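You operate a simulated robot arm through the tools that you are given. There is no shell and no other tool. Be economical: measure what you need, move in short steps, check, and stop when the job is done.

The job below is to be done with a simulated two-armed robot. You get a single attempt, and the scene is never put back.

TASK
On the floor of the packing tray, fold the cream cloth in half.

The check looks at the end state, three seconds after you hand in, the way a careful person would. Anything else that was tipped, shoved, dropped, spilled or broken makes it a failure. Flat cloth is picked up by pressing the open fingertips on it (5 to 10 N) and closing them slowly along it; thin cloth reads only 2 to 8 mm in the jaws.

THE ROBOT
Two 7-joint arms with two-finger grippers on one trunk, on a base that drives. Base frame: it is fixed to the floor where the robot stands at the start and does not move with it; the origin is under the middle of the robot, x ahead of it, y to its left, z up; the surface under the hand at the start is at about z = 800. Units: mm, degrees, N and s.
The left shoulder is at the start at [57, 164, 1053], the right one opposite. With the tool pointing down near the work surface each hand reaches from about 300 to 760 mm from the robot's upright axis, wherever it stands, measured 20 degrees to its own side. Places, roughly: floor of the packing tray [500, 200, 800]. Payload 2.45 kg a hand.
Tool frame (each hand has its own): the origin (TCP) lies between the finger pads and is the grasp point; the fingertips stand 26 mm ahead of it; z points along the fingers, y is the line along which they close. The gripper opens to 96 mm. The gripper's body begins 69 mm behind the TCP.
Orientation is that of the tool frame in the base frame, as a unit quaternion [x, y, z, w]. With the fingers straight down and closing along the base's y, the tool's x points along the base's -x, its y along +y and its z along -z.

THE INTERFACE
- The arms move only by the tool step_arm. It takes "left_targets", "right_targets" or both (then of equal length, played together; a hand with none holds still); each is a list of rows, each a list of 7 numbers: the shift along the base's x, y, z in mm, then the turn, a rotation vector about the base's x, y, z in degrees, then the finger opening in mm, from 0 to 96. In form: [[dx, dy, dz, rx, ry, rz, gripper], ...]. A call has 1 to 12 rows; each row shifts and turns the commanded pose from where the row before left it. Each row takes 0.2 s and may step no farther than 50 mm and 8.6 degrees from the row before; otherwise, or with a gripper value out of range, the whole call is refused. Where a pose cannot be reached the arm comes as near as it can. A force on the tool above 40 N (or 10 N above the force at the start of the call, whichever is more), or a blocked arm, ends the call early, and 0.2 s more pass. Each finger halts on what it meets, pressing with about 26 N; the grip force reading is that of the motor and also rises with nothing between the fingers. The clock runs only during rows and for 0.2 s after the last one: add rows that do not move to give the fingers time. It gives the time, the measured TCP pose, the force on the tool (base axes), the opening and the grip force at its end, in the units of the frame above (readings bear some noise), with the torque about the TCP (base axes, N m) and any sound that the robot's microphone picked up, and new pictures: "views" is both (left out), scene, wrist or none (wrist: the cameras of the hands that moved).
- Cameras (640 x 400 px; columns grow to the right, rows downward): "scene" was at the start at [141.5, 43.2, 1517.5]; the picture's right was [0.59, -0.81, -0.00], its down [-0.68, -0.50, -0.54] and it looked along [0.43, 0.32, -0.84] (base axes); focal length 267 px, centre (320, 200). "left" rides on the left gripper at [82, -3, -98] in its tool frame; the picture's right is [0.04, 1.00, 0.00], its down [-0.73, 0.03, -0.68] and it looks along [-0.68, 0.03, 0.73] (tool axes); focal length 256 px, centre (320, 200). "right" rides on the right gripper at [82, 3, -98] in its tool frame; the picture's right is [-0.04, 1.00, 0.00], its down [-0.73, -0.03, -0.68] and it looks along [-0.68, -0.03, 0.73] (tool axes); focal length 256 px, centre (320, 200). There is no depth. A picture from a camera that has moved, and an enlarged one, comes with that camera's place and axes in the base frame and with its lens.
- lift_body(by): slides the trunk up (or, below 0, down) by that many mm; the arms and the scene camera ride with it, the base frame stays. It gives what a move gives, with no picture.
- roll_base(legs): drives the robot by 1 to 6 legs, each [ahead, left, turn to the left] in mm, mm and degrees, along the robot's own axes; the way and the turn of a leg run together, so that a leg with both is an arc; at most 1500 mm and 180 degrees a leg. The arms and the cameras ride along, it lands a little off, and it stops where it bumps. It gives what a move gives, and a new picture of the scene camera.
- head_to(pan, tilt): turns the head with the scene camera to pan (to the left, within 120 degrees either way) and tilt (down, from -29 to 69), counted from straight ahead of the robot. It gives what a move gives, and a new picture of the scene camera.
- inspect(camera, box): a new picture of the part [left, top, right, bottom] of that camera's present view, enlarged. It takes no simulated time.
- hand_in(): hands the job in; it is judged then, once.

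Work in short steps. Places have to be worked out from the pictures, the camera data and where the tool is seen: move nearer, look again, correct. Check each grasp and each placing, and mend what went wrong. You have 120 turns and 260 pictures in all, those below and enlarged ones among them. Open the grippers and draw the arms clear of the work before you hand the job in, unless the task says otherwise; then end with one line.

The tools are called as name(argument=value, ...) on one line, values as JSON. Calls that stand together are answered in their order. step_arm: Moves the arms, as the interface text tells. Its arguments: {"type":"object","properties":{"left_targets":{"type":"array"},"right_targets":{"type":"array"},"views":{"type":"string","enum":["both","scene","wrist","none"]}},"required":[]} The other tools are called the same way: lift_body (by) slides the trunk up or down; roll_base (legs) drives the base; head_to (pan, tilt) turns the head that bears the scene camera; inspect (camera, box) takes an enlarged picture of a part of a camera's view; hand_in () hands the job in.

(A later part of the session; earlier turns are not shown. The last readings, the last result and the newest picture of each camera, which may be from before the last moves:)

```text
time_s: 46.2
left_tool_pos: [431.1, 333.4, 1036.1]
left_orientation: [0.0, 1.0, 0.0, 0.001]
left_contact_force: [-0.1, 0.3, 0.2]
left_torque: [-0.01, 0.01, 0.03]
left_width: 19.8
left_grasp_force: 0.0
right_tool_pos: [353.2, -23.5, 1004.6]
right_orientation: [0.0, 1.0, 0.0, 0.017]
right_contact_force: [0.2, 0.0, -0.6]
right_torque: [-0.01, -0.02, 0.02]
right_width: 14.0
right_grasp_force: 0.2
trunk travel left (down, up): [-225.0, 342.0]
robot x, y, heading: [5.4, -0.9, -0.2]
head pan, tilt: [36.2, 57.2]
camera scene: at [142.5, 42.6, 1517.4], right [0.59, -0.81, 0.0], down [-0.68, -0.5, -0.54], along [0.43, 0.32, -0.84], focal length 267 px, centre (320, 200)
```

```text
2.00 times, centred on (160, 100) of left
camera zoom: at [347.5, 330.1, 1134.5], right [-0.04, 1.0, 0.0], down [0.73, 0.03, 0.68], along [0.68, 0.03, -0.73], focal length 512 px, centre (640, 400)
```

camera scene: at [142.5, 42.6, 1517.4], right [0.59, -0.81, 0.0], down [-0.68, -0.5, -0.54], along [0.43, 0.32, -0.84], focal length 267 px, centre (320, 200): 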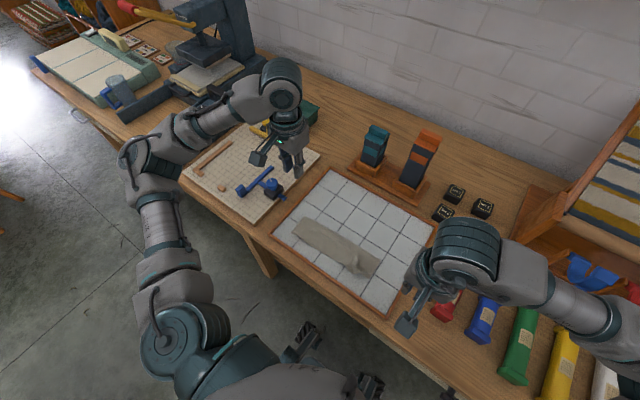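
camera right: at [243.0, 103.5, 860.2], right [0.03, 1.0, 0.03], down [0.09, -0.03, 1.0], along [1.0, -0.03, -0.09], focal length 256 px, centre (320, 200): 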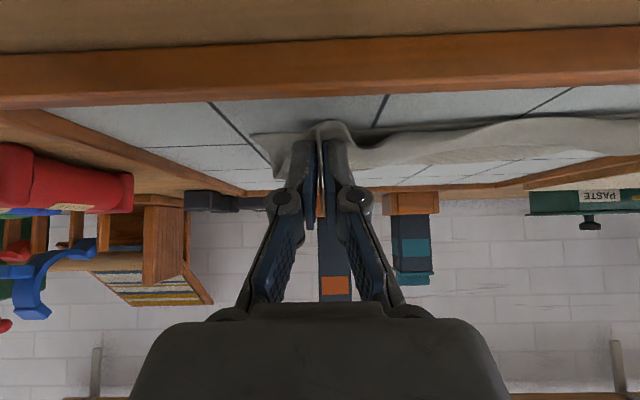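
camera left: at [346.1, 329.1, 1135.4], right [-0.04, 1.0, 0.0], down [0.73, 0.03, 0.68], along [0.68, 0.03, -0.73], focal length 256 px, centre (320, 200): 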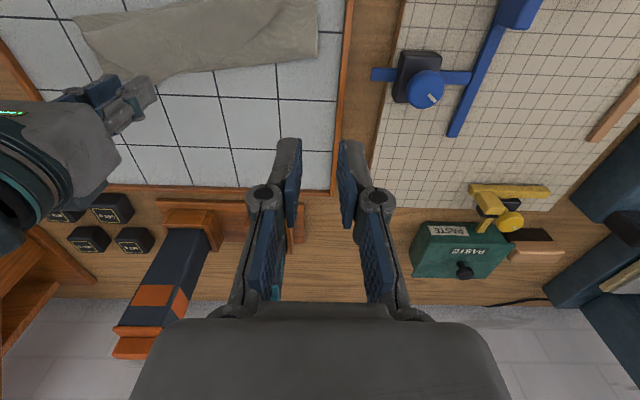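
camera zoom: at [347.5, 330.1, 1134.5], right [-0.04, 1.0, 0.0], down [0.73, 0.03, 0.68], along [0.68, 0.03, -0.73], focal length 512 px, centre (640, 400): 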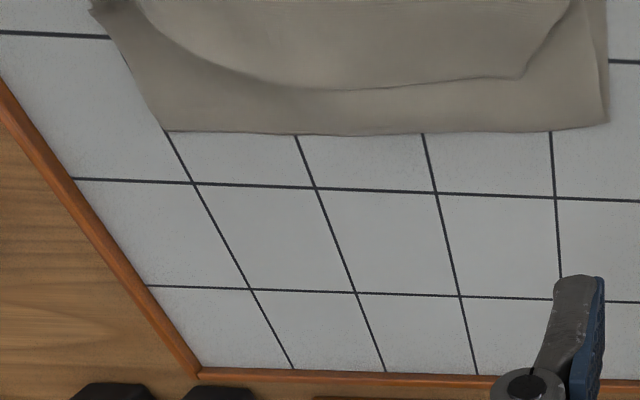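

The fold is closer to thirds: the far edge lies back on top around mid-strip. I want a clear top view to find both far corners, so I bring the left camera over again.

step_arm(left_targets=[[10, -25, 0, 0, 8, 0, 20], [10, -25, 0, 0, 8, 0, 20], [10, -25, 0, 0, 8, 0, 20], [10, -25, 0, 0, 4, 0, 20], [10, -20, 0, 0, 0, 0, 20], [0, 0, 0, 0, 0, 0, 20]], views="none")

inspect(camera="left", box=[180, 40, 320, 160])

inspect(camera="left", box=[300, 40, 440, 160])

```text
time_s: 47.6
left_tool_pos: [477.4, 213.3, 1038.5]
left_orientation: [0.0, 0.971, 0.0, -0.241]
left_contact_force: [-0.4, -0.2, 0.3]
left_torque: [0.0, -0.01, -0.01]
left_width: 19.9
left_grasp_force: 0.1
right_tool_pos: [351.0, -24.5, 1003.9]
right_orientation: [-0.001, 1.0, -0.001, 0.02]
right_contact_force: [-0.7, 0.7, 0.3]
right_torque: [0.02, -0.02, -0.01]
right_width: 14.0
right_grasp_force: 0.0
trunk travel left (down, up): [-225.0, 342.0]
robot x, y, heading: [-1.2, 2.2, 0.2]
head pan, tilt: [36.2, 57.2]
```

```text
3.33 times, centred on (250, 100) of left
camera zoom: at [449.9, 209.6, 1164.9], right [-0.03, 1.0, 0.02], down [0.97, 0.03, 0.26], along [0.26, 0.03, -0.97], focal length 853 px, centre (553, 533)
```

zoom: 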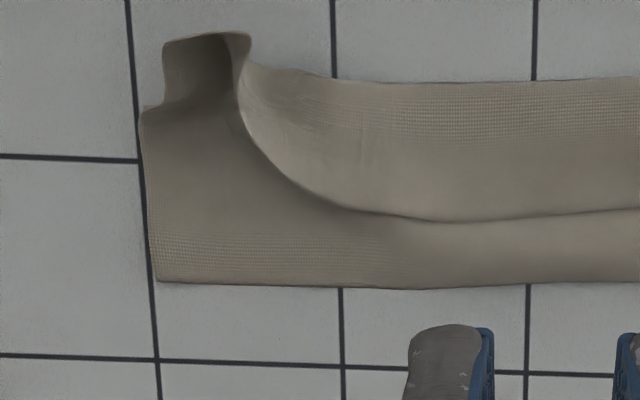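

```text
3.33 times, centred on (370, 100) of left
camera zoom: at [449.9, 209.6, 1164.9], right [-0.03, 1.0, 0.02], down [0.97, 0.03, 0.26], along [0.26, 0.03, -0.97], focal length 853 px, centre (153, 533)
```

zoom: 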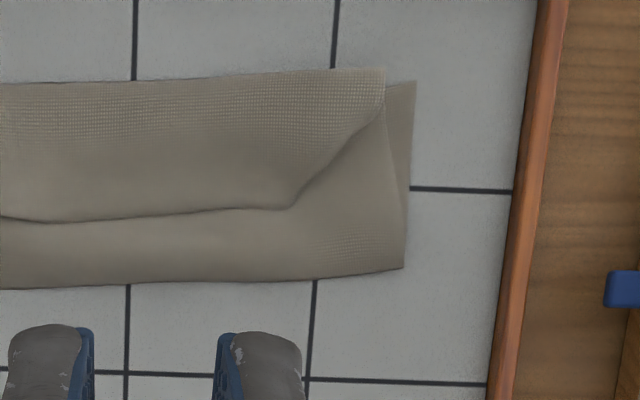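

The left camera shows far corner A at about (412, 269), the far edge running along x≈415, and a curl at the right. I'll pinch this flap with both hands, lift it to straighten the sheet, and fold again. I move both hands above the grip points.

step_arm(left_targets=[[-12, 7, -10, 0, -8, 0, 32], [-12, 7, -20, 0, -8, 0, 32], [-12, 7, -30, 0, -8, 0, 32], [-12, 7, -30, 0, -4, 0, 32], [-12, 5, -30, 0, 0, 0, 32], [-12, 4, -38, 0, 0, 0, 32], [0, 0, 0, 0, 0, 0, 32]], right_targets=[[7, 25, 0, 0, 2, 0, 28], [7, 25, -20, 0, 0, 0, 28], [7, 26, -28, 0, 0, 0, 28], [8, 26, -28, 0, 0, 0, 28], [8, 26, -28, 0, 0, 0, 28], [8, 26, -28, 0, 0, 0, 28], [0, 0, 0, 0, 0, 0, 28]], views="none")

inspect(camera="left", box=[180, 20, 460, 200])

inspect(camera="right", box=[180, 20, 460, 200])

```text
time_s: 49.2
left_tool_pos: [404.4, 250.5, 878.3]
left_orientation: [0.0, 1.0, 0.001, 0.002]
left_contact_force: [0.4, -0.2, 0.2]
left_torque: [0.01, 0.02, 0.02]
left_width: 31.7
left_grasp_force: 0.0
right_tool_pos: [397.1, 131.7, 873.7]
right_orientation: [0.0, 1.0, 0.0, 0.002]
right_contact_force: [0.2, 0.4, -0.1]
right_torque: [-0.01, 0.02, 0.01]
right_width: 28.1
right_grasp_force: 0.0
trunk travel left (down, up): [-225.0, 342.0]
robot x, y, heading: [3.1, -1.8, -0.1]
head pan, tilt: [36.2, 57.2]
```

```text
2.22 times, centred on (320, 110) of left
camera zoom: at [321.9, 245.7, 976.5], right [-0.04, 1.0, 0.0], down [0.73, 0.03, 0.68], along [0.68, 0.03, -0.73], focal length 569 px, centre (320, 400)
```

zoom: 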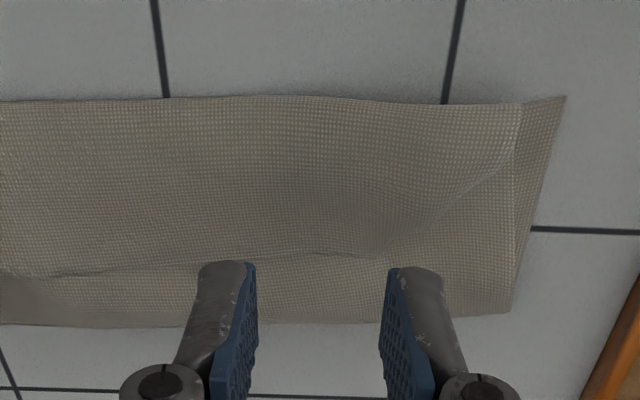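

```text
2.22 times, centred on (320, 110) of right
camera zoom: at [317.2, 133.7, 972.0], right [0.04, 1.0, 0.0], down [0.73, -0.03, 0.68], along [0.68, -0.03, -0.73], focal length 569 px, centre (320, 400)
```

zoom: 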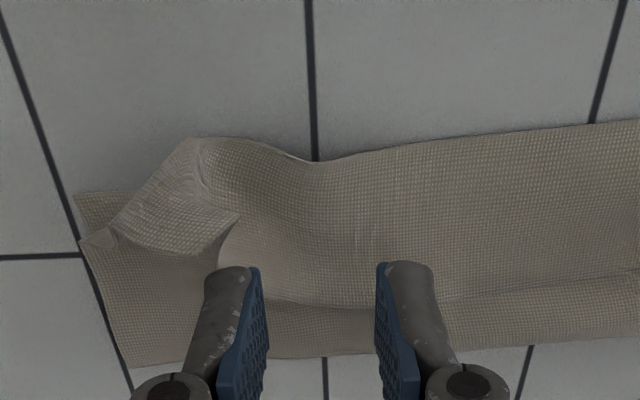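

A is confirmed at (413, 271); on the right, the far edge runs near x≈421 beside the finger. I shift the right +11 in x and +4 in y and descend both to contact.

step_arm(left_targets=[[-1, 2, -14, 0, 0, 0, 30], [-1, 0, -14, 0, 0, 0, 30], [0, 0, -10, 0, 0, 0, 30], [0, 0, -2.5, 0, 0, 0, 30], [0, 0, -1, 0, 0, 0, 30], [0, 0, 0, 0, 0, 0, 30]], right_targets=[[6, 4, -14, 0, 0, 0, 28], [5, 0, -12, 0, 0, 0, 28], [0, 0, -8, 0, 0, 0, 28], [0, 0, -2.5, 0, 0, 0, 28], [0, 0, -1, 0, 0, 0, 28], [0, 0, 0, 0, 0, 0, 28]], views="none")

inspect(camera="left", box=[220, 60, 420, 190])

inspect(camera="right", box=[220, 60, 420, 190])

```text
time_s: 50.6
left_tool_pos: [402.6, 251.9, 837.8]
left_orientation: [0.0, 1.0, 0.0, 0.001]
left_contact_force: [-0.1, 0.1, 0.4]
left_torque: [-0.01, -0.03, 0.0]
left_width: 29.9
left_grasp_force: 0.1
right_tool_pos: [407.8, 135.8, 836.4]
right_orientation: [0.0, 1.0, 0.001, 0.002]
right_contact_force: [0.2, 1.4, 2.4]
right_torque: [-0.02, 0.01, 0.02]
right_width: 28.2
right_grasp_force: 0.1
trunk travel left (down, up): [-225.0, 342.0]
robot x, y, heading: [-0.3, -0.9, 0.2]
head pan, tilt: [36.2, 57.2]
```

```text
3.08 times, centred on (320, 125) of left
camera zoom: at [319.4, 247.2, 936.3], right [-0.04, 1.0, 0.0], down [0.73, 0.03, 0.68], along [0.68, 0.03, -0.73], focal length 788 px, centre (320, 431)
```

zoom: 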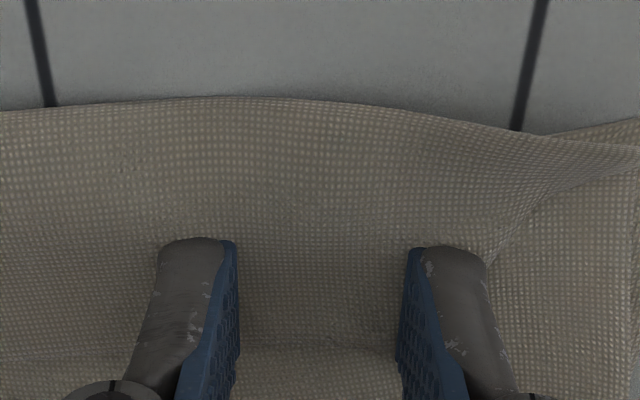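

```text
3.08 times, centred on (320, 125) of right
camera zoom: at [326.8, 137.4, 934.6], right [0.04, 1.0, 0.0], down [0.73, -0.03, 0.68], along [0.68, -0.03, -0.73], focal length 788 px, centre (320, 431)
```

zoom: 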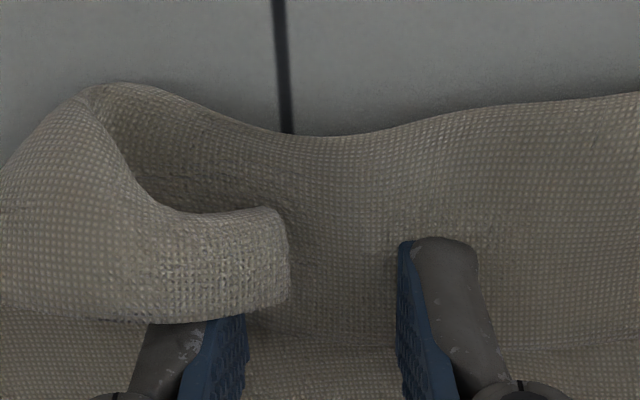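

The left is well placed; the right finger is under the loose B flap. I press and close the left, while raising the right out.

step_arm(left_targets=[[0, 0, -1.5, 0, 0, 0, 30], [0, 0, -0.7, 0, 0, 0, 30], [0, 0, 0, 0, 0, 0, 30], [0, 0, 0, 0, 0, 0, 30]], right_targets=[[4, 4, 2, 0, 0, 0, 28], [6, 0, 6, 0, 0, 0, 28], [0, 0, 16, 0, 0, 0, 28], [0, 0, 16, 0, 0, 0, 28]], views="none")

inspect(camera="right", box=[180, 20, 460, 200])

```text
time_s: 51.6
left_tool_pos: [402.6, 251.9, 835.7]
left_orientation: [-0.001, 1.0, 0.0, 0.002]
left_contact_force: [-0.7, -1.5, 3.5]
left_torque: [0.02, 0.03, -0.01]
left_width: 30.0
left_grasp_force: 0.2
right_tool_pos: [419.6, 138.4, 873.6]
right_orientation: [0.0, 1.0, 0.0, 0.001]
right_contact_force: [0.5, 0.5, 0.2]
right_torque: [-0.01, 0.0, -0.02]
right_width: 27.8
right_grasp_force: 0.0
trunk travel left (down, up): [-225.0, 342.0]
robot x, y, heading: [-0.1, -0.1, -0.1]
head pan, tilt: [36.2, 57.2]
```

```text
2.22 times, centred on (320, 110) of right
camera zoom: at [337.8, 140.5, 972.0], right [0.04, 1.0, 0.0], down [0.73, -0.03, 0.68], along [0.68, -0.03, -0.73], focal length 569 px, centre (320, 400)
```

zoom: 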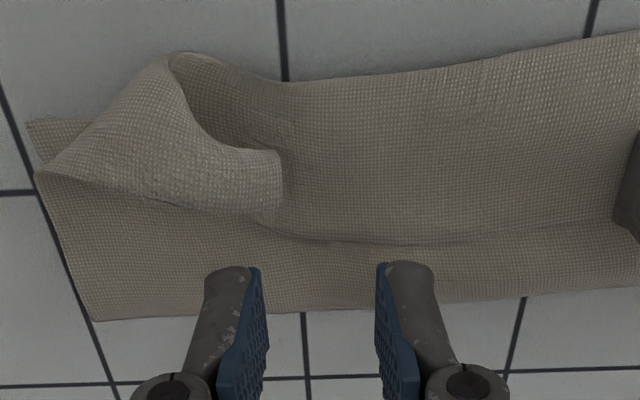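

I'll pinch the B flap itself: centre about (397, 107). I press the left a bit more and close it, while the right hovers over the flap.

step_arm(left_targets=[[0, 0, -0.8, 0, 0, 0, 30], [0, 0, -0.4, 0, 0, 0, 30], [0, 0, 0, 0, 0, 0, 26], [0, 0, 0, 0, 0, 0, 22], [0, 0, 0, 0, 0, 0, 18], [0, 0, -0.2, 0, 0, 0, 14], [0, 0, -0.3, 0, 0, 0, 10], [0, 0, -0.3, 0, 0, 0, 6], [0, 0, -0.3, 0, 0, 0, 2], [0, 0, 0, 0, 0, 0, 0], [0, 0, 0, 0, 0, 0, 0]], right_targets=[[0, 0, 5, 0, 0, 0, 24], [-11, -15, 0, 0, 0, 0, 24], [-11, -16, 0, 0, 0, 0, 24], [0, 0, -10, 0, 0, 0, 24], [0, 0, 0, 0, 0, 0, 24], [0, 0, 0, 0, 0, 0, 24], [0, 0, 0, 0, 0, 0, 24], [0, 0, 0, 0, 0, 0, 24], [0, 0, 0, 0, 0, 0, 24], [0, 0, 0, 0, 0, 0, 24], [0, 0, 0, 0, 0, 0, 24]], views="none")

inspect(camera="left", box=[220, 60, 420, 190])

inspect(camera="right", box=[180, 20, 460, 200])

```text
time_s: 54.0
left_tool_pos: [401.9, 251.8, 836.1]
left_orientation: [0.0, 1.0, 0.0, 0.002]
left_contact_force: [0.5, -5.6, 30.8]
left_torque: [-0.16, 0.18, 0.05]
left_width: 1.5
left_grasp_force: 26.4
right_tool_pos: [396.2, 107.6, 868.6]
right_orientation: [0.0, 1.0, 0.001, 0.001]
right_contact_force: [0.7, -0.7, -0.7]
right_torque: [0.01, 0.01, 0.0]
right_width: 23.8
right_grasp_force: 0.0
trunk travel left (down, up): [-225.0, 342.0]
robot x, y, heading: [-2.3, -1.3, 0.2]
head pan, tilt: [36.2, 57.2]
```

```text
3.08 times, centred on (320, 125) of left
camera zoom: at [319.3, 247.5, 934.0], right [-0.04, 1.0, 0.0], down [0.73, 0.03, 0.68], along [0.68, 0.03, -0.73], focal length 788 px, centre (320, 431)
```

zoom: 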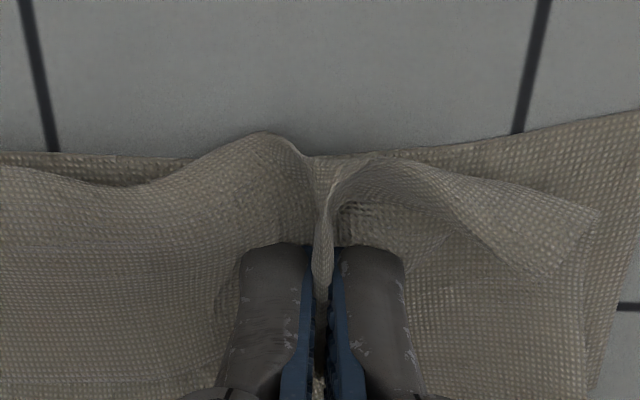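

```text
2.22 times, centred on (320, 110) of right
camera zoom: at [314.9, 109.2, 967.3], right [0.04, 1.0, 0.0], down [0.73, -0.03, 0.68], along [0.68, -0.03, -0.73], focal length 569 px, centre (320, 400)
```

zoom: 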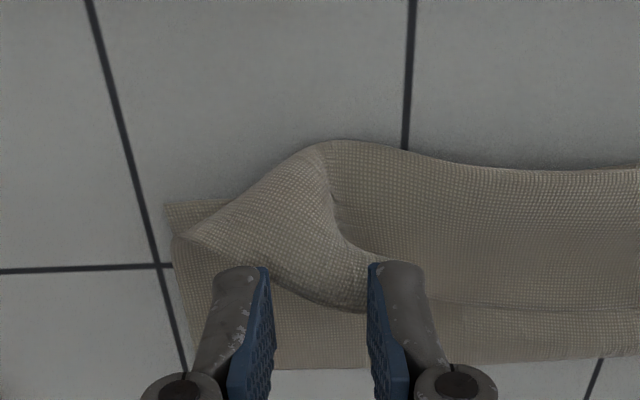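

The left holds a good fold. The right straddles the B flap; I press it down onto the flap.

step_arm(right_targets=[[3, 0, -14, 0, 0, 0, 26], [0, 0, -12, 0, 0, 0, 26], [0, 0, -5, 0, 0, 0, 26], [0, 0, -2, 0, 0, 0, 26], [0, 0, 0, 0, 0, 0, 26], [0, 0, 0, 0, 0, 0, 26]], views="none")

inspect(camera="right", box=[220, 60, 420, 190])

```text
time_s: 55.4
left_tool_pos: [402.2, 251.5, 834.3]
left_orientation: [0.0, 1.0, 0.001, 0.003]
left_contact_force: [0.3, -3.0, 23.6]
left_torque: [0.12, 0.25, 0.03]
left_width: 3.2
left_grasp_force: 31.5
right_tool_pos: [397.1, 106.9, 837.2]
right_orientation: [0.0, 1.0, 0.0, 0.002]
right_contact_force: [0.6, 0.0, 1.0]
right_torque: [-0.01, -0.04, 0.0]
right_width: 26.0
right_grasp_force: 0.1
trunk travel left (down, up): [-225.0, 342.0]
robot x, y, heading: [-0.2, -4.8, -0.4]
head pan, tilt: [36.2, 57.2]
```

```text
3.08 times, centred on (320, 125) of right
camera zoom: at [316.7, 109.0, 934.8], right [0.04, 1.0, 0.0], down [0.73, -0.03, 0.68], along [0.68, -0.03, -0.73], focal length 788 px, centre (320, 431)
```

zoom: 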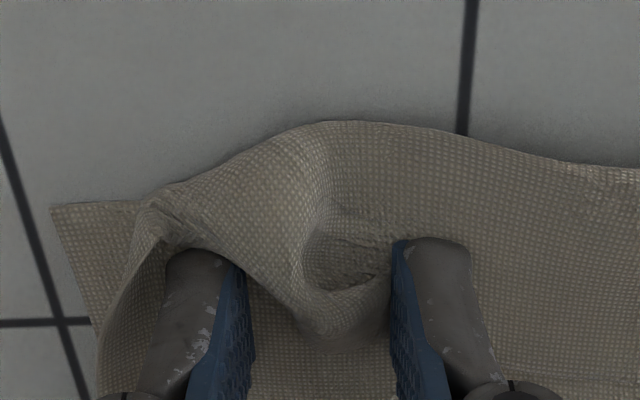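

The raised flap bulges up between the fingers, which is ideal. I press 1.5 mm more and close slowly.

step_arm(right_targets=[[0, 0, -1.2, 0, 0, 0, 26], [0, 0, -0.5, 0, 0, 0, 24], [0, 0, 0, 0, 0, 0, 20], [0, 0, 0, 0, 0, 0, 16], [0, 0, 0, 0, 0, 0, 12], [0, 0, 0, 0, 0, 0, 8], [0, 0, 0, 0, 0, 0, 4], [0, 0, 0, 0, 0, 0, 0], [0, 0, 0, 0, 0, 0, 0]], views="none")

inspect(camera="right", box=[220, 60, 420, 190])

```text
time_s: 57.4
left_tool_pos: [402.5, 251.7, 835.0]
left_orientation: [0.0, 1.0, 0.0, 0.003]
left_contact_force: [0.6, -7.5, 16.9]
left_torque: [-0.16, 0.11, 0.05]
left_width: 2.1
left_grasp_force: 28.3
right_tool_pos: [397.3, 107.6, 835.4]
right_orientation: [0.0, 1.0, 0.0, 0.003]
right_contact_force: [-1.0, 7.0, 29.2]
right_torque: [0.21, 0.11, -0.01]
right_width: 2.9
right_grasp_force: 26.2
trunk travel left (down, up): [-225.0, 342.0]
robot x, y, heading: [0.8, -1.4, 0.1]
head pan, tilt: [36.2, 57.2]
```

```text
3.08 times, centred on (320, 125) of right
camera zoom: at [316.0, 109.7, 933.2], right [0.04, 1.0, 0.0], down [0.73, -0.03, 0.68], along [0.68, -0.03, -0.73], focal length 788 px, centre (320, 431)
```

zoom: 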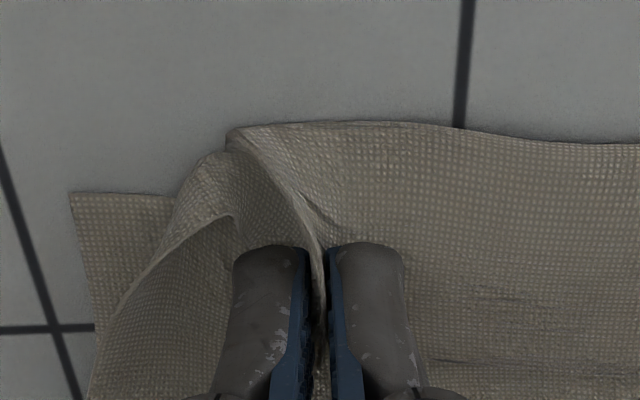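

Both corners are held (2.1 and 2.9 mm). I lift both and spread them slightly apart, moving toward +x to straighten the sheet.

step_arm(left_targets=[[0, 0, 6, 0, 0, 0, 0], [4, 3, 12, 0, 0, 0, 0], [8, 4, 15, 0, 0, 0, 0], [10, 4, 15, 0, 0, 0, 0], [12, 4, 15, 0, 0, 0, 0], [0, 0, 0, 0, 0, 0, 0]], right_targets=[[0, 0, 6, 0, 0, 0, 0], [4, -3, 12, 0, 0, 0, 0], [8, -4, 15, 0, 0, 0, 0], [10, -4, 15, 0, 0, 0, 0], [12, -4, 15, 0, 0, 0, 0], [0, 0, 0, 0, 0, 0, 0]])

inspect(camera="scene", box=[260, 170, 420, 300])

```text
time_s: 58.8
left_tool_pos: [435.3, 265.3, 899.3]
left_orientation: [0.002, 1.0, -0.001, 0.002]
left_contact_force: [-0.8, -23.1, -0.3]
left_torque: [-0.6, 0.02, 0.09]
left_width: 2.7
left_grasp_force: 26.1
right_tool_pos: [432.4, 93.0, 896.9]
right_orientation: [0.0, 1.0, 0.001, 0.002]
right_contact_force: [1.8, 24.5, 0.7]
right_torque: [0.58, -0.03, -0.23]
right_width: 2.1
right_grasp_force: 24.7
trunk travel left (down, up): [-225.0, 342.0]
robot x, y, heading: [2.6, 3.0, 0.1]
head pan, tilt: [36.2, 57.2]
camera scene: at [142.1, 43.4, 1517.5], right [0.59, -0.81, 0.0], down [-0.68, -0.5, -0.54], along [0.43, 0.32, -0.84], focal length 267 px, centre (320, 200)
camera right: at [352.3, 94.4, 994.5], right [0.04, 1.0, 0.0], down [0.73, -0.03, 0.68], along [0.68, -0.03, -0.73], focal length 256 px, centre (320, 200)
camera left: at [353.0, 262.5, 996.7], right [-0.04, 1.0, 0.0], down [0.73, 0.03, 0.68], along [0.68, 0.03, -0.73], focal length 256 px, centre (320, 200)
```

scene: 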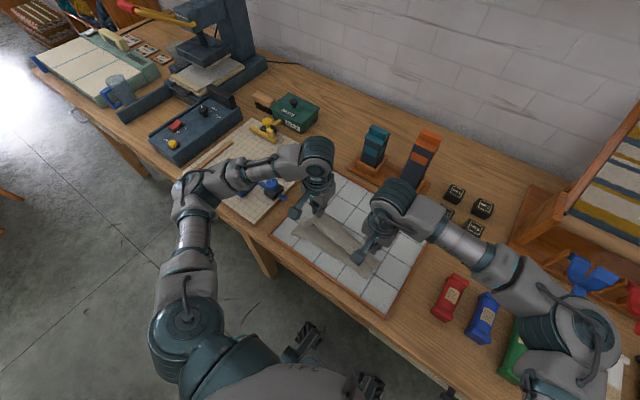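
right: 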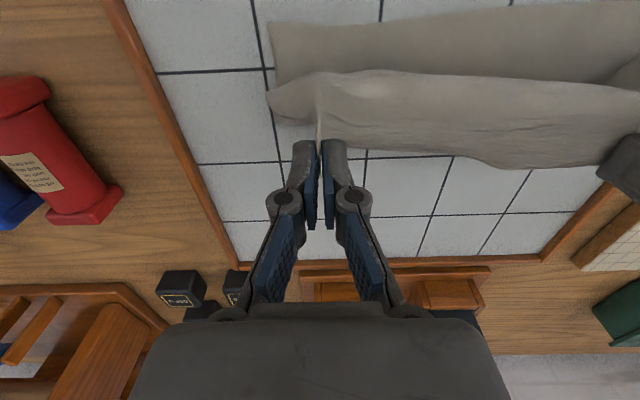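
left: 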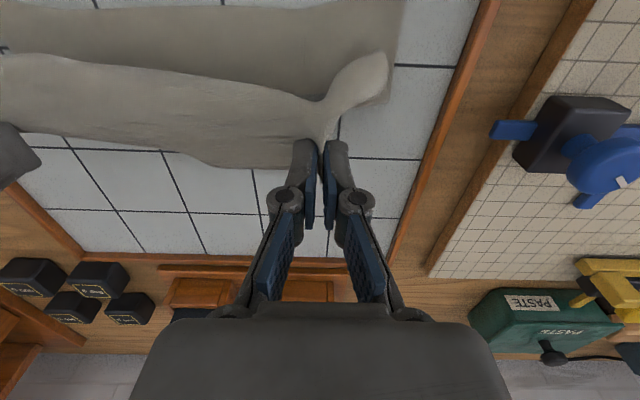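

```text
3.08 times, centred on (340, 235) of scene
camera zoom: at [142.1, 43.4, 1517.5], right [0.59, -0.81, 0.0], down [-0.68, -0.5, -0.54], along [0.43, 0.32, -0.84], focal length 822 px, centre (258, 92)
```

zoom: 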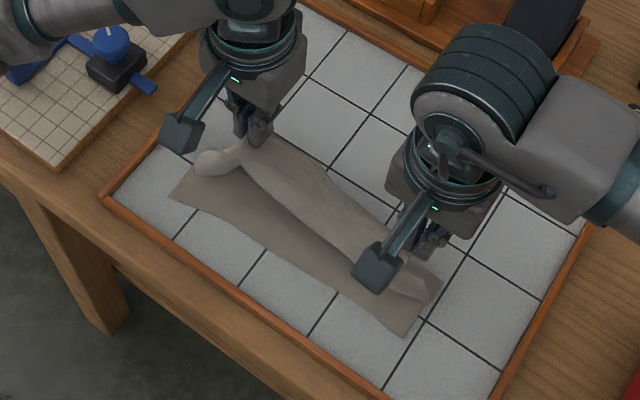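

The sheet opens nicely but is taut between the hands (±23 N). I relax them 3 mm each and continue up and forward to lay the lower half flat.

step_arm(left_targets=[[0, -3, 4, 0, 0, 0, 0], [10, 0, 8, 0, 0, 0, 0], [12, 0, 8, 0, 0, 0, 0], [13, 0, 6, 0, 0, 0, 0], [0, 0, 0, 0, 0, 0, 0]], right_targets=[[0, 3, 4, 0, 0, 0, 0], [10, 0, 8, 0, 0, 0, 0], [12, 0, 8, 0, 0, 0, 0], [13, 0, 6, 0, 0, 0, 0], [0, 0, 0, 0, 0, 0, 0]])

inspect(camera="scene", box=[260, 170, 420, 300])

```text
time_s: 60.0
left_tool_pos: [470.5, 263.6, 923.3]
left_orientation: [0.001, 1.0, 0.0, 0.0]
left_contact_force: [-1.1, -8.8, 0.1]
left_torque: [-0.25, 0.04, 0.05]
left_width: 2.1
left_grasp_force: 23.9
right_tool_pos: [467.9, 96.0, 922.1]
right_orientation: [0.001, 1.0, 0.0, 0.002]
right_contact_force: [-0.1, 9.1, 1.0]
right_torque: [0.29, -0.01, -0.13]
right_width: 2.4
right_grasp_force: 23.9
trunk travel left (down, up): [-225.0, 342.0]
robot x, y, heading: [1.0, 1.3, -0.2]
head pan, tilt: [36.2, 57.2]
camera scene: at [142.2, 43.6, 1517.5], right [0.59, -0.81, 0.0], down [-0.68, -0.5, -0.54], along [0.43, 0.32, -0.84], focal length 267 px, centre (320, 200)
camera right: at [386.6, 96.6, 1021.3], right [0.04, 1.0, 0.0], down [0.73, -0.03, 0.68], along [0.68, -0.03, -0.73], focal length 256 px, centre (320, 200)
camera left: at [387.8, 259.3, 1022.0], right [-0.04, 1.0, 0.0], down [0.73, 0.03, 0.68], along [0.68, 0.03, -0.73], focal length 256 px, centre (320, 200)
```

scene: 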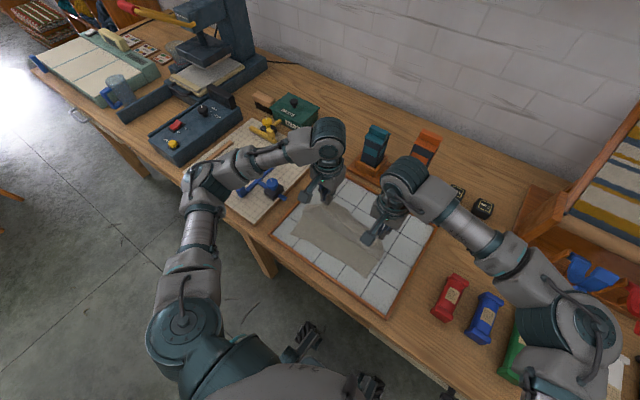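
right: 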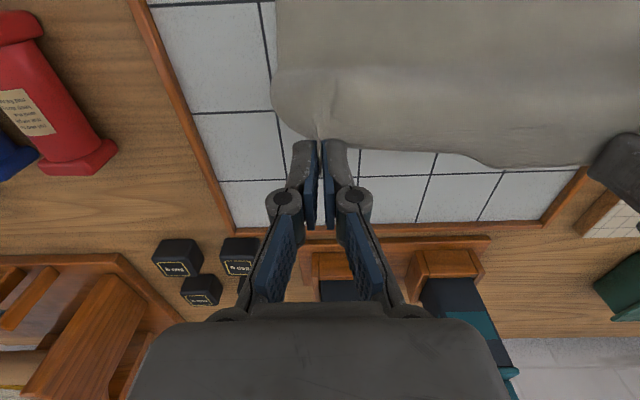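
left: 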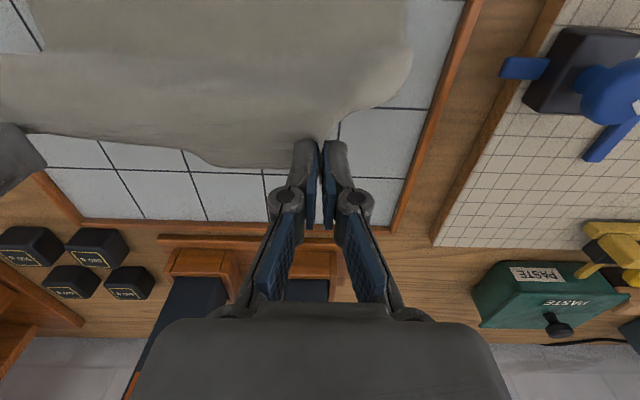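

```text
3.08 times, centred on (340, 235) of scene
camera zoom: at [142.2, 43.6, 1517.5], right [0.59, -0.81, 0.0], down [-0.68, -0.5, -0.54], along [0.43, 0.32, -0.84], focal length 822 px, centre (258, 92)
```

zoom: 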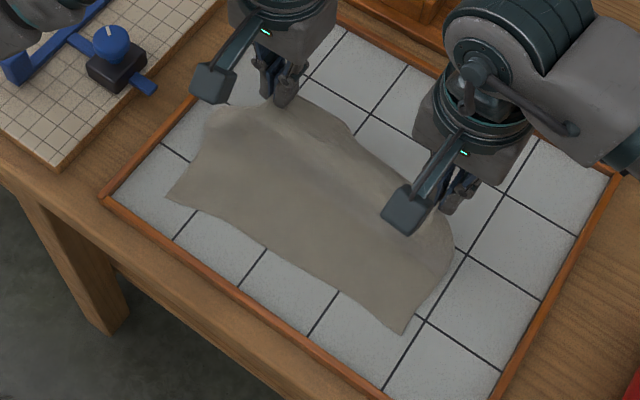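

The sheet is open now: the lower half is flat with its near edge at x≈363–380, and the upper half hangs from the hands above the crease. I start folding over, then drive the base back 60 mm so the left arm has reach for the final part.

step_arm(left_targets=[[-6, 2, -4, 0, 0, 0, 0], [-6, 2, -8, 0, -4, 0, 0], [-6, 2, -10, 0, -6, 0, 0], [0, 0, 0, 0, 0, 0, 0]], right_targets=[[-6, 2, -4, 0, 0, 0, 0], [-6, 2, -8, 0, -4, 0, 0], [-6, 2, -10, 0, -6, 0, 0], [0, 0, 0, 0, 0, 0, 0]], views="none")

roll_base(legs=[[-60, 0, 0]])

```text
time_s: 61.0
left_tool_pos: [453.9, 269.4, 901.1]
left_orientation: [0.0, 0.996, 0.0, 0.089]
left_contact_force: [-0.7, -10.1, 1.4]
left_torque: [-0.37, 0.02, -0.05]
left_width: 1.6
left_grasp_force: 23.7
right_tool_pos: [449.6, 101.8, 901.6]
right_orientation: [0.0, 0.996, 0.0, 0.089]
right_contact_force: [1.6, 11.4, 1.6]
right_torque: [0.42, -0.02, -0.04]
right_width: 1.8
right_grasp_force: 23.7
trunk travel left (down, up): [-225.0, 342.0]
robot x, y, heading: [2.6, 2.4, -0.1]
head pan, tilt: [36.2, 57.2]
```

```text
time_s: 62.0
left_tool_pos: [392.8, 270.6, 901.6]
left_orientation: [0.001, 0.996, 0.0, 0.089]
left_contact_force: [-2.4, -10.3, 1.6]
left_torque: [-0.37, -0.02, -0.01]
left_width: 1.8
left_grasp_force: 26.7
right_tool_pos: [389.2, 102.1, 901.5]
right_orientation: [0.002, 0.996, -0.001, 0.089]
right_contact_force: [1.0, 8.6, -0.2]
right_torque: [0.24, -0.09, -0.06]
right_width: 1.6
right_grasp_force: 24.3
trunk travel left (down, up): [-225.0, 342.0]
robot x, y, heading: [-61.8, 0.9, -0.0]
head pan, tilt: [36.2, 57.2]
camera scene: at [81.0, 43.8, 1517.5], right [0.59, -0.81, 0.0], down [-0.68, -0.5, -0.54], along [0.43, 0.32, -0.84], focal length 267 px, centre (320, 200)
```

scene: 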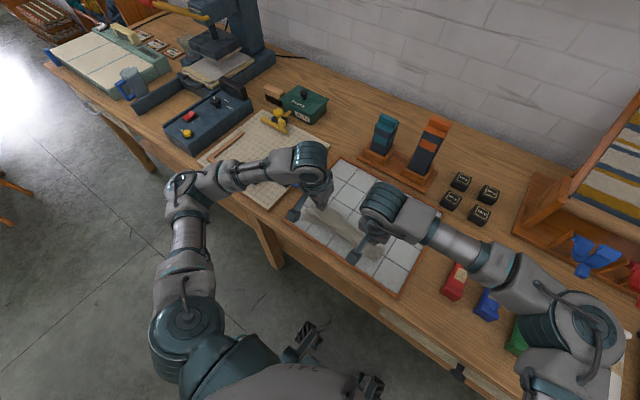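

Both hands still hold the edge, now above the near side. I lower while tilting the fingers forward.

step_arm(left_targets=[[-2, 1, -8, 0, -6, 0, 0], [-2, 1, -8, 0, -6, 0, 0], [-2, 1, -8, 0, -6, 0, 0], [-2, 1, -8, 0, -6, 0, 0], [0, 0, 0, 0, 0, 0, 0]], right_targets=[[-2, 1, -8, 0, -6, 0, 0], [-2, 1, -8, 0, -6, 0, 0], [-2, 1, -8, 0, -6, 0, 0], [-2, 1, -8, 0, -6, 0, 0], [0, 0, 0, 0, 0, 0, 0]])

inspect(camera="scene", box=[270, 150, 450, 300])

```text
time_s: 63.2
left_tool_pos: [381.8, 271.8, 873.0]
left_orientation: [0.0, 0.955, 0.0, 0.297]
left_contact_force: [-1.0, -9.9, 0.6]
left_torque: [-0.38, -0.01, -0.2]
left_width: 1.7
left_grasp_force: 23.7
right_tool_pos: [378.4, 104.9, 871.9]
right_orientation: [0.001, 0.955, 0.001, 0.296]
right_contact_force: [-0.7, 11.3, 1.6]
right_torque: [0.15, 0.05, 0.02]
right_width: 1.3
right_grasp_force: 25.0
trunk travel left (down, up): [-225.0, 342.0]
robot x, y, heading: [-62.7, 3.8, -0.1]
head pan, tilt: [36.2, 57.2]
camera scene: at [81.2, 43.8, 1517.5], right [0.59, -0.81, 0.0], down [-0.68, -0.5, -0.54], along [0.43, 0.32, -0.84], focal length 267 px, centre (320, 200)
camera right: at [255.8, 106.0, 907.0], right [0.03, 1.0, 0.03], down [0.22, -0.03, 0.97], along [0.97, -0.03, -0.22], focal length 256 px, centre (320, 200)
camera left: at [257.9, 268.3, 908.5], right [-0.03, 1.0, -0.02], down [0.22, 0.03, 0.97], along [0.97, 0.03, -0.22], focal length 256 px, centre (320, 200)
```

scene: 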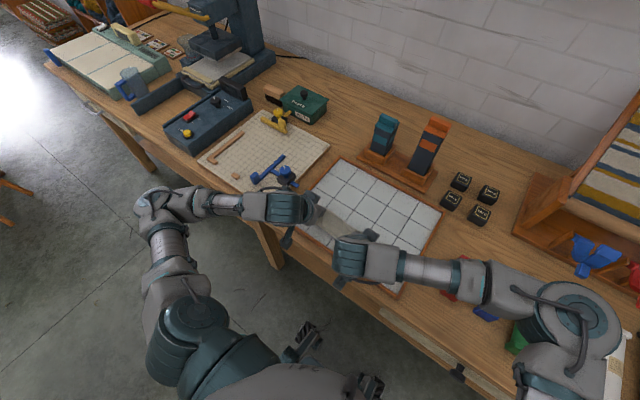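
right: 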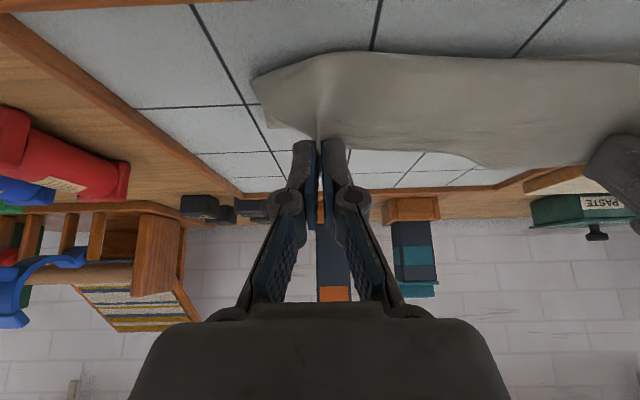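
left: 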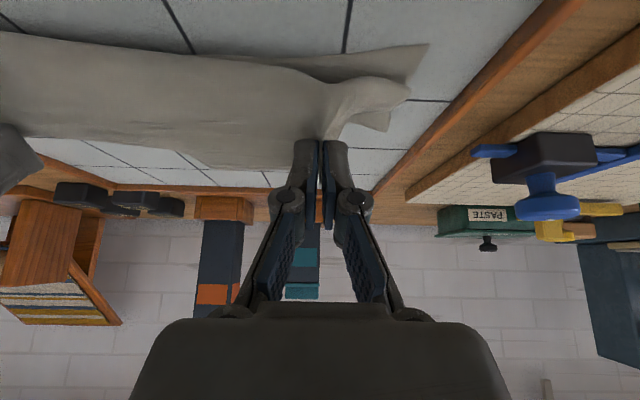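

```text
2.67 times, centred on (360, 225) of scene
camera zoom: at [81.2, 43.8, 1517.5], right [0.59, -0.81, 0.0], down [-0.68, -0.5, -0.54], along [0.43, 0.32, -0.84], focal length 712 px, centre (213, 133)
```

zoom: 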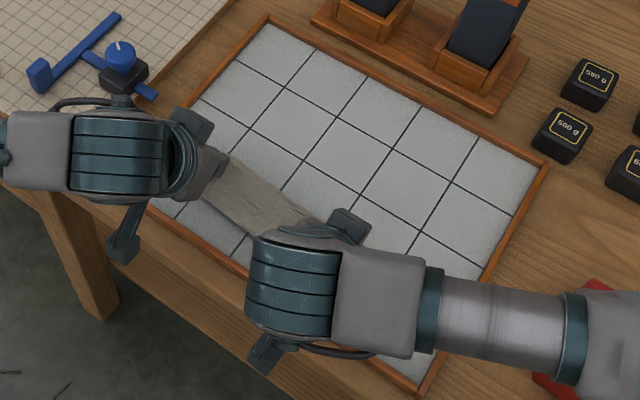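

D is unmoved at about (360, 318). I lower both grips onto the lower layer about 15 mm inside the near edge, leaving room for the doubled strip to unroll.

step_arm(left_targets=[[-5, 2, -9, 0, 0, 0, 0], [-5, 1, -9, 0, 0, 0, 0], [-4, 1, -9, 0, 0, 0, 0], [-2, 0, -9, 0, 0, 0, 0], [0, 0, 0, 0, 0, 0, 0]], right_targets=[[-1, 3, -9, 0, 0, 0, 0], [0, 2, -9, 0, 0, 0, 0], [0, 1, -9, 0, 0, 0, 0], [0, 1, -9, 0, 0, 0, 0], [0, 0, 0, 0, 0, 0, 0]], views="wrist")

inspect(camera="scene", box=[270, 150, 450, 300])

```text
time_s: 64.4
left_tool_pos: [366.6, 275.6, 836.6]
left_orientation: [0.0, 0.955, 0.001, 0.297]
left_contact_force: [-0.5, -8.5, 13.0]
left_torque: [-0.09, 0.17, 0.04]
left_width: 2.7
left_grasp_force: 29.4
right_tool_pos: [376.2, 111.0, 837.3]
right_orientation: [0.0, 0.955, 0.001, 0.297]
right_contact_force: [-1.9, 7.7, 11.7]
right_torque: [0.22, 0.01, 0.07]
right_width: 1.7
right_grasp_force: 26.7
trunk travel left (down, up): [-225.0, 342.0]
robot x, y, heading: [-59.5, 1.4, 0.1]
head pan, tilt: [36.2, 57.2]
camera right: at [253.9, 113.0, 871.9], right [0.03, 1.0, 0.03], down [0.22, -0.03, 0.98], along [0.98, -0.03, -0.22], focal length 256 px, centre (320, 200)
camera left: at [241.2, 271.8, 872.5], right [-0.03, 1.0, -0.02], down [0.22, 0.03, 0.98], along [0.98, 0.03, -0.22], focal length 256 px, centre (320, 200)
```

right: 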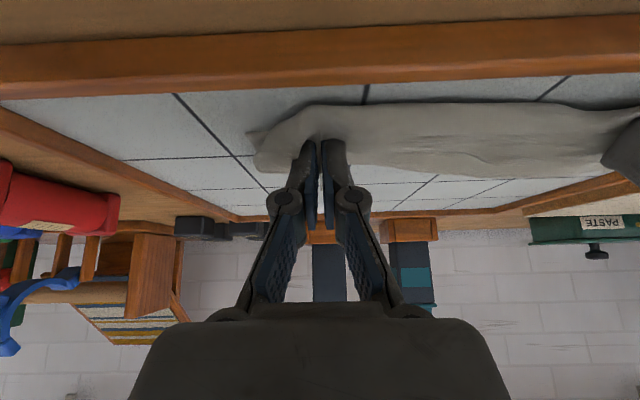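
left: 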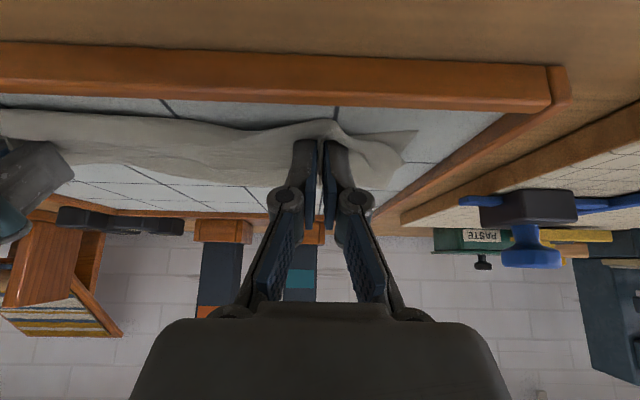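

```text
2.67 times, centred on (360, 225) of scene
camera zoom: at [77.3, 42.5, 1518.2], right [0.59, -0.81, 0.0], down [-0.68, -0.5, -0.54], along [0.44, 0.32, -0.84], focal length 712 px, centre (213, 133)
```

zoom: 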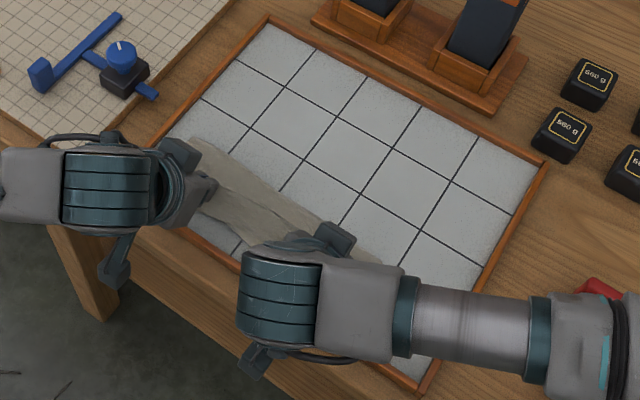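

Both grips rest on the lower layer. I release, back out along the fingers, and raise both hands clear.

step_arm(left_targets=[[0, 0, 1, 0, 0, 0, 8], [0, 0, 1, 0, 0, 0, 14], [-3, 0, 10, 0, 0, 0, 14], [-5, 0, 20, 0, 0, 0, 14], [0, 5, 40, 0, 8, 0, 14], [5, 15, 40, 0, 8, 0, 14], [5, 15, 40, 0, 8, 0, 14], [5, 15, 20, 0, 8, 0, 14], [0, 0, 0, 0, 0, 0, 14]], right_targets=[[0, 0, 1, 0, 0, 0, 8], [0, 0, 1, 0, 0, 0, 14], [-3, 0, 10, 0, 0, 0, 14], [-5, 0, 20, 0, 0, 0, 14], [0, -5, 40, 0, 8, 0, 14], [0, -30, 40, 0, 8, 0, 14], [0, -40, 40, 0, 8, 0, 14], [0, -40, 20, 0, 8, 0, 14], [0, -20, 0, 0, 0, 0, 14]], views="scene")

inspect(camera="scene", box=[300, 170, 420, 280])

```text
refused: row 7 steps farther than a row can; nothing moved
```

```text
3.64 times, centred on (360, 225) of scene
camera zoom: at [77.3, 42.5, 1518.2], right [0.59, -0.81, 0.0], down [-0.68, -0.5, -0.54], along [0.44, 0.32, -0.84], focal length 972 px, centre (174, 109)
```

zoom: 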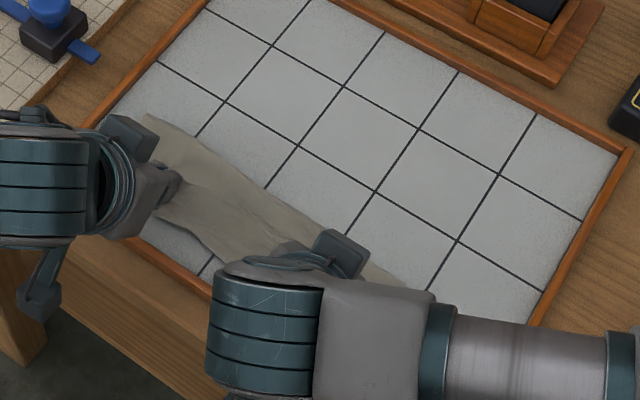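

The row was too large, so nothing moved. The visible crease is still too close to the near edge, so I keep the left gripping and pinning its corner and release only the right, to use it for pulling the crease outward.

step_arm(right_targets=[[0, 0, 1, 0, 0, 0, 8], [0, 0, 1, 0, 0, 0, 14], [-3, 0, 10, 0, 0, 0, 14], [-5, 0, 20, 0, 0, 0, 14], [5, -5, 40, 0, 8, 0, 14], [15, 0, 40, 0, 8, 0, 14], [20, 0, 30, 0, 8, 0, 14], [20, 10, 10, 0, 8, 0, 14], [20, 10, 0, 0, 8, 0, 14], [10, 0, 0, 0, 8, 0, 14], [0, 0, 0, 0, 8, 0, 14]], views="wrist")

inspect(camera="scene", box=[300, 170, 420, 280])

```text
time_s: 66.8
left_tool_pos: [365.5, 276.8, 837.0]
left_orientation: [0.0, 0.955, 0.0, 0.297]
left_contact_force: [-3.5, 2.5, 31.0]
left_torque: [0.12, -0.04, 0.13]
left_width: 1.7
left_grasp_force: 27.8
right_tool_pos: [457.2, 128.8, 989.6]
right_orientation: [0.0, 0.982, 0.0, -0.187]
right_contact_force: [-0.1, 0.2, 0.0]
right_torque: [0.01, 0.02, 0.02]
right_width: 13.9
right_grasp_force: 0.1
trunk travel left (down, up): [-225.0, 342.0]
robot x, y, heading: [-59.0, 2.4, -0.2]
head pan, tilt: [36.2, 57.2]
camera right: at [418.5, 129.8, 1111.7], right [0.04, 1.0, -0.01], down [0.93, -0.03, 0.36], along [0.36, -0.03, -0.93], focal length 256 px, centre (320, 200)
```

right: 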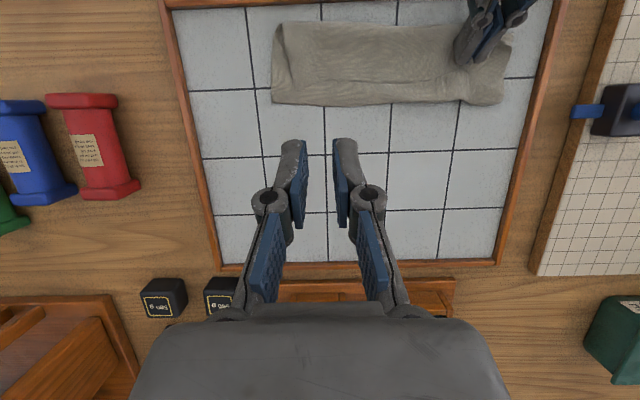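

```text
3.64 times, centred on (360, 225) of scene
camera zoom: at [77.3, 44.2, 1518.1], right [0.59, -0.81, 0.0], down [-0.68, -0.5, -0.54], along [0.44, 0.32, -0.84], focal length 972 px, centre (174, 109)
```

zoom: 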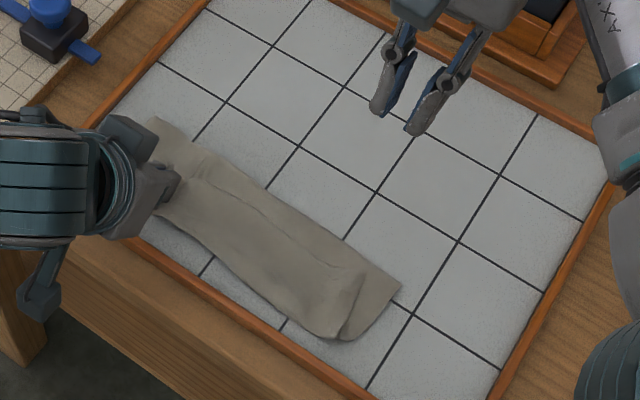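

The strip now lies neatly. I zoom with the right camera.

inspect(camera="right", box=[240, 0, 400, 120])

inspect(camera="right", box=[380, 0, 540, 120])

```text
3.33 times, centred on (320, 60) of right
camera zoom: at [418.5, 129.8, 1111.7], right [0.04, 1.0, -0.01], down [0.93, -0.03, 0.36], along [0.36, -0.03, -0.93], focal length 853 px, centre (320, 667)
```

zoom: 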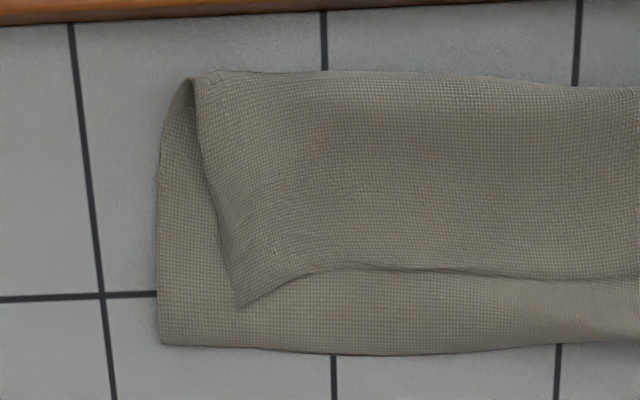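

```text
3.33 times, centred on (460, 60) of right
camera zoom: at [418.5, 129.8, 1111.7], right [0.04, 1.0, -0.01], down [0.93, -0.03, 0.36], along [0.36, -0.03, -0.93], focal length 853 px, centre (-147, 667)
```

zoom: 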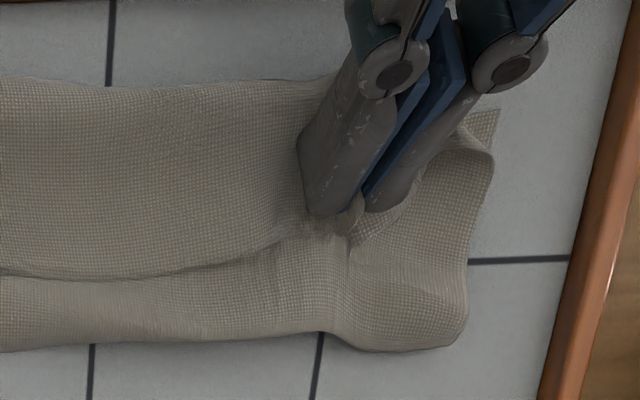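

I see the far edge lies back as a flap again: the grip orientation makes the sheet loop. The plan is to re-lift the edge with both hands, back the base off further, and tilt the fingers much more (about 60°) before laying it. First I move the right to regrip corner B at about (409, 99).

step_arm(right_targets=[[-14, -2, -20, 0, -7, 0, 28], [-14, -2, -25, 0, -7, 0, 28], [-14, -2, -25, 0, -7.6, 0, 28], [-13, -1, -25, 0, 0, 0, 28], [-10, 0, -22, 0, 0, 0, 28], [0, 0, 0, 0, 0, 0, 28]], views="none")

inspect(camera="right", box=[180, 20, 460, 200])

```text
time_s: 68.2
left_tool_pos: [364.4, 276.0, 837.0]
left_orientation: [-0.001, 0.955, 0.002, 0.296]
left_contact_force: [-3.2, 3.0, 30.1]
left_torque: [-0.17, 0.05, -0.06]
left_width: 1.6
left_grasp_force: 26.1
right_tool_pos: [393.0, 118.4, 875.1]
right_orientation: [0.001, 1.0, 0.001, 0.001]
right_contact_force: [-0.6, 0.4, -0.6]
right_torque: [0.03, 0.02, 0.01]
right_width: 28.3
right_grasp_force: 0.0
trunk travel left (down, up): [-225.0, 342.0]
robot x, y, heading: [-60.8, 1.9, -0.0]
head pan, tilt: [36.2, 57.2]
```

```text
2.22 times, centred on (320, 110) of right
camera zoom: at [310.9, 119.5, 973.4], right [0.04, 1.0, 0.0], down [0.73, -0.03, 0.68], along [0.68, -0.03, -0.73], focal length 569 px, centre (320, 400)
```

zoom: 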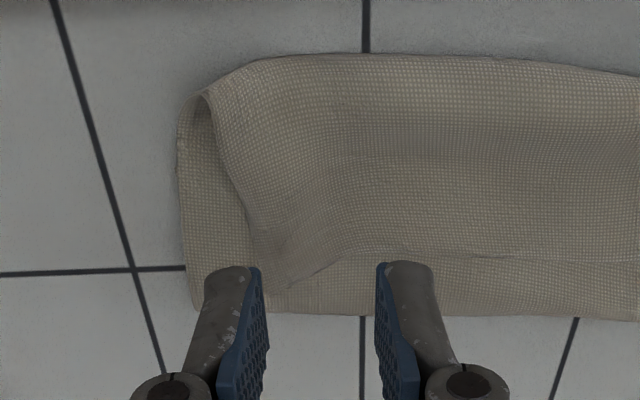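

B is at about (415, 98), with the far edge x≈400 at y 134. The position is good; I descend and press.

step_arm(right_targets=[[1, 2, -15, 0, 0, 0, 28], [0, 0, -15, 0, 0, 0, 28], [0, 0, -6, 0, 0, 0, 28], [0, 0, -3, 0, 0, 0, 28], [0, 0, 0, 0, 0, 0, 28], [0, 0, 0, 0, 0, 0, 28]], views="none")

inspect(camera="right", box=[220, 60, 420, 190])

```text
time_s: 69.6
left_tool_pos: [366.3, 275.3, 837.1]
left_orientation: [0.0, 0.955, 0.002, 0.295]
left_contact_force: [-1.8, 1.4, 24.7]
left_torque: [0.03, 0.09, 0.02]
left_width: 1.7
left_grasp_force: 24.8
right_tool_pos: [393.8, 119.0, 836.1]
right_orientation: [0.001, 1.0, 0.002, 0.002]
right_contact_force: [0.5, 0.2, 13.2]
right_torque: [-0.08, 0.08, -0.03]
right_width: 28.5
right_grasp_force: 0.5
trunk travel left (down, up): [-225.0, 342.0]
robot x, y, heading: [-59.9, -2.6, -0.0]
head pan, tilt: [36.2, 57.2]
```

```text
3.08 times, centred on (320, 125) of right
camera zoom: at [312.7, 121.5, 934.4], right [0.04, 1.0, 0.0], down [0.73, -0.03, 0.68], along [0.68, -0.03, -0.73], focal length 788 px, centre (320, 431)
```

zoom: 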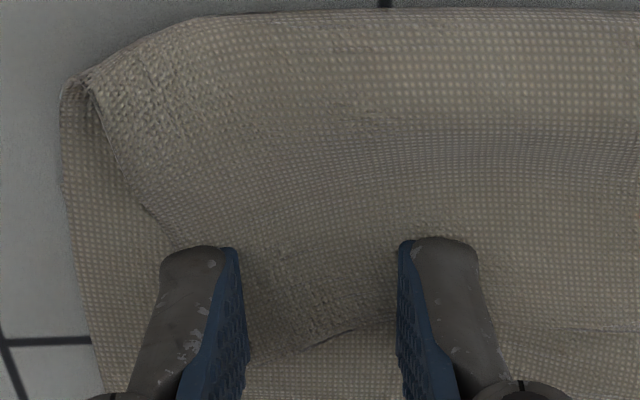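

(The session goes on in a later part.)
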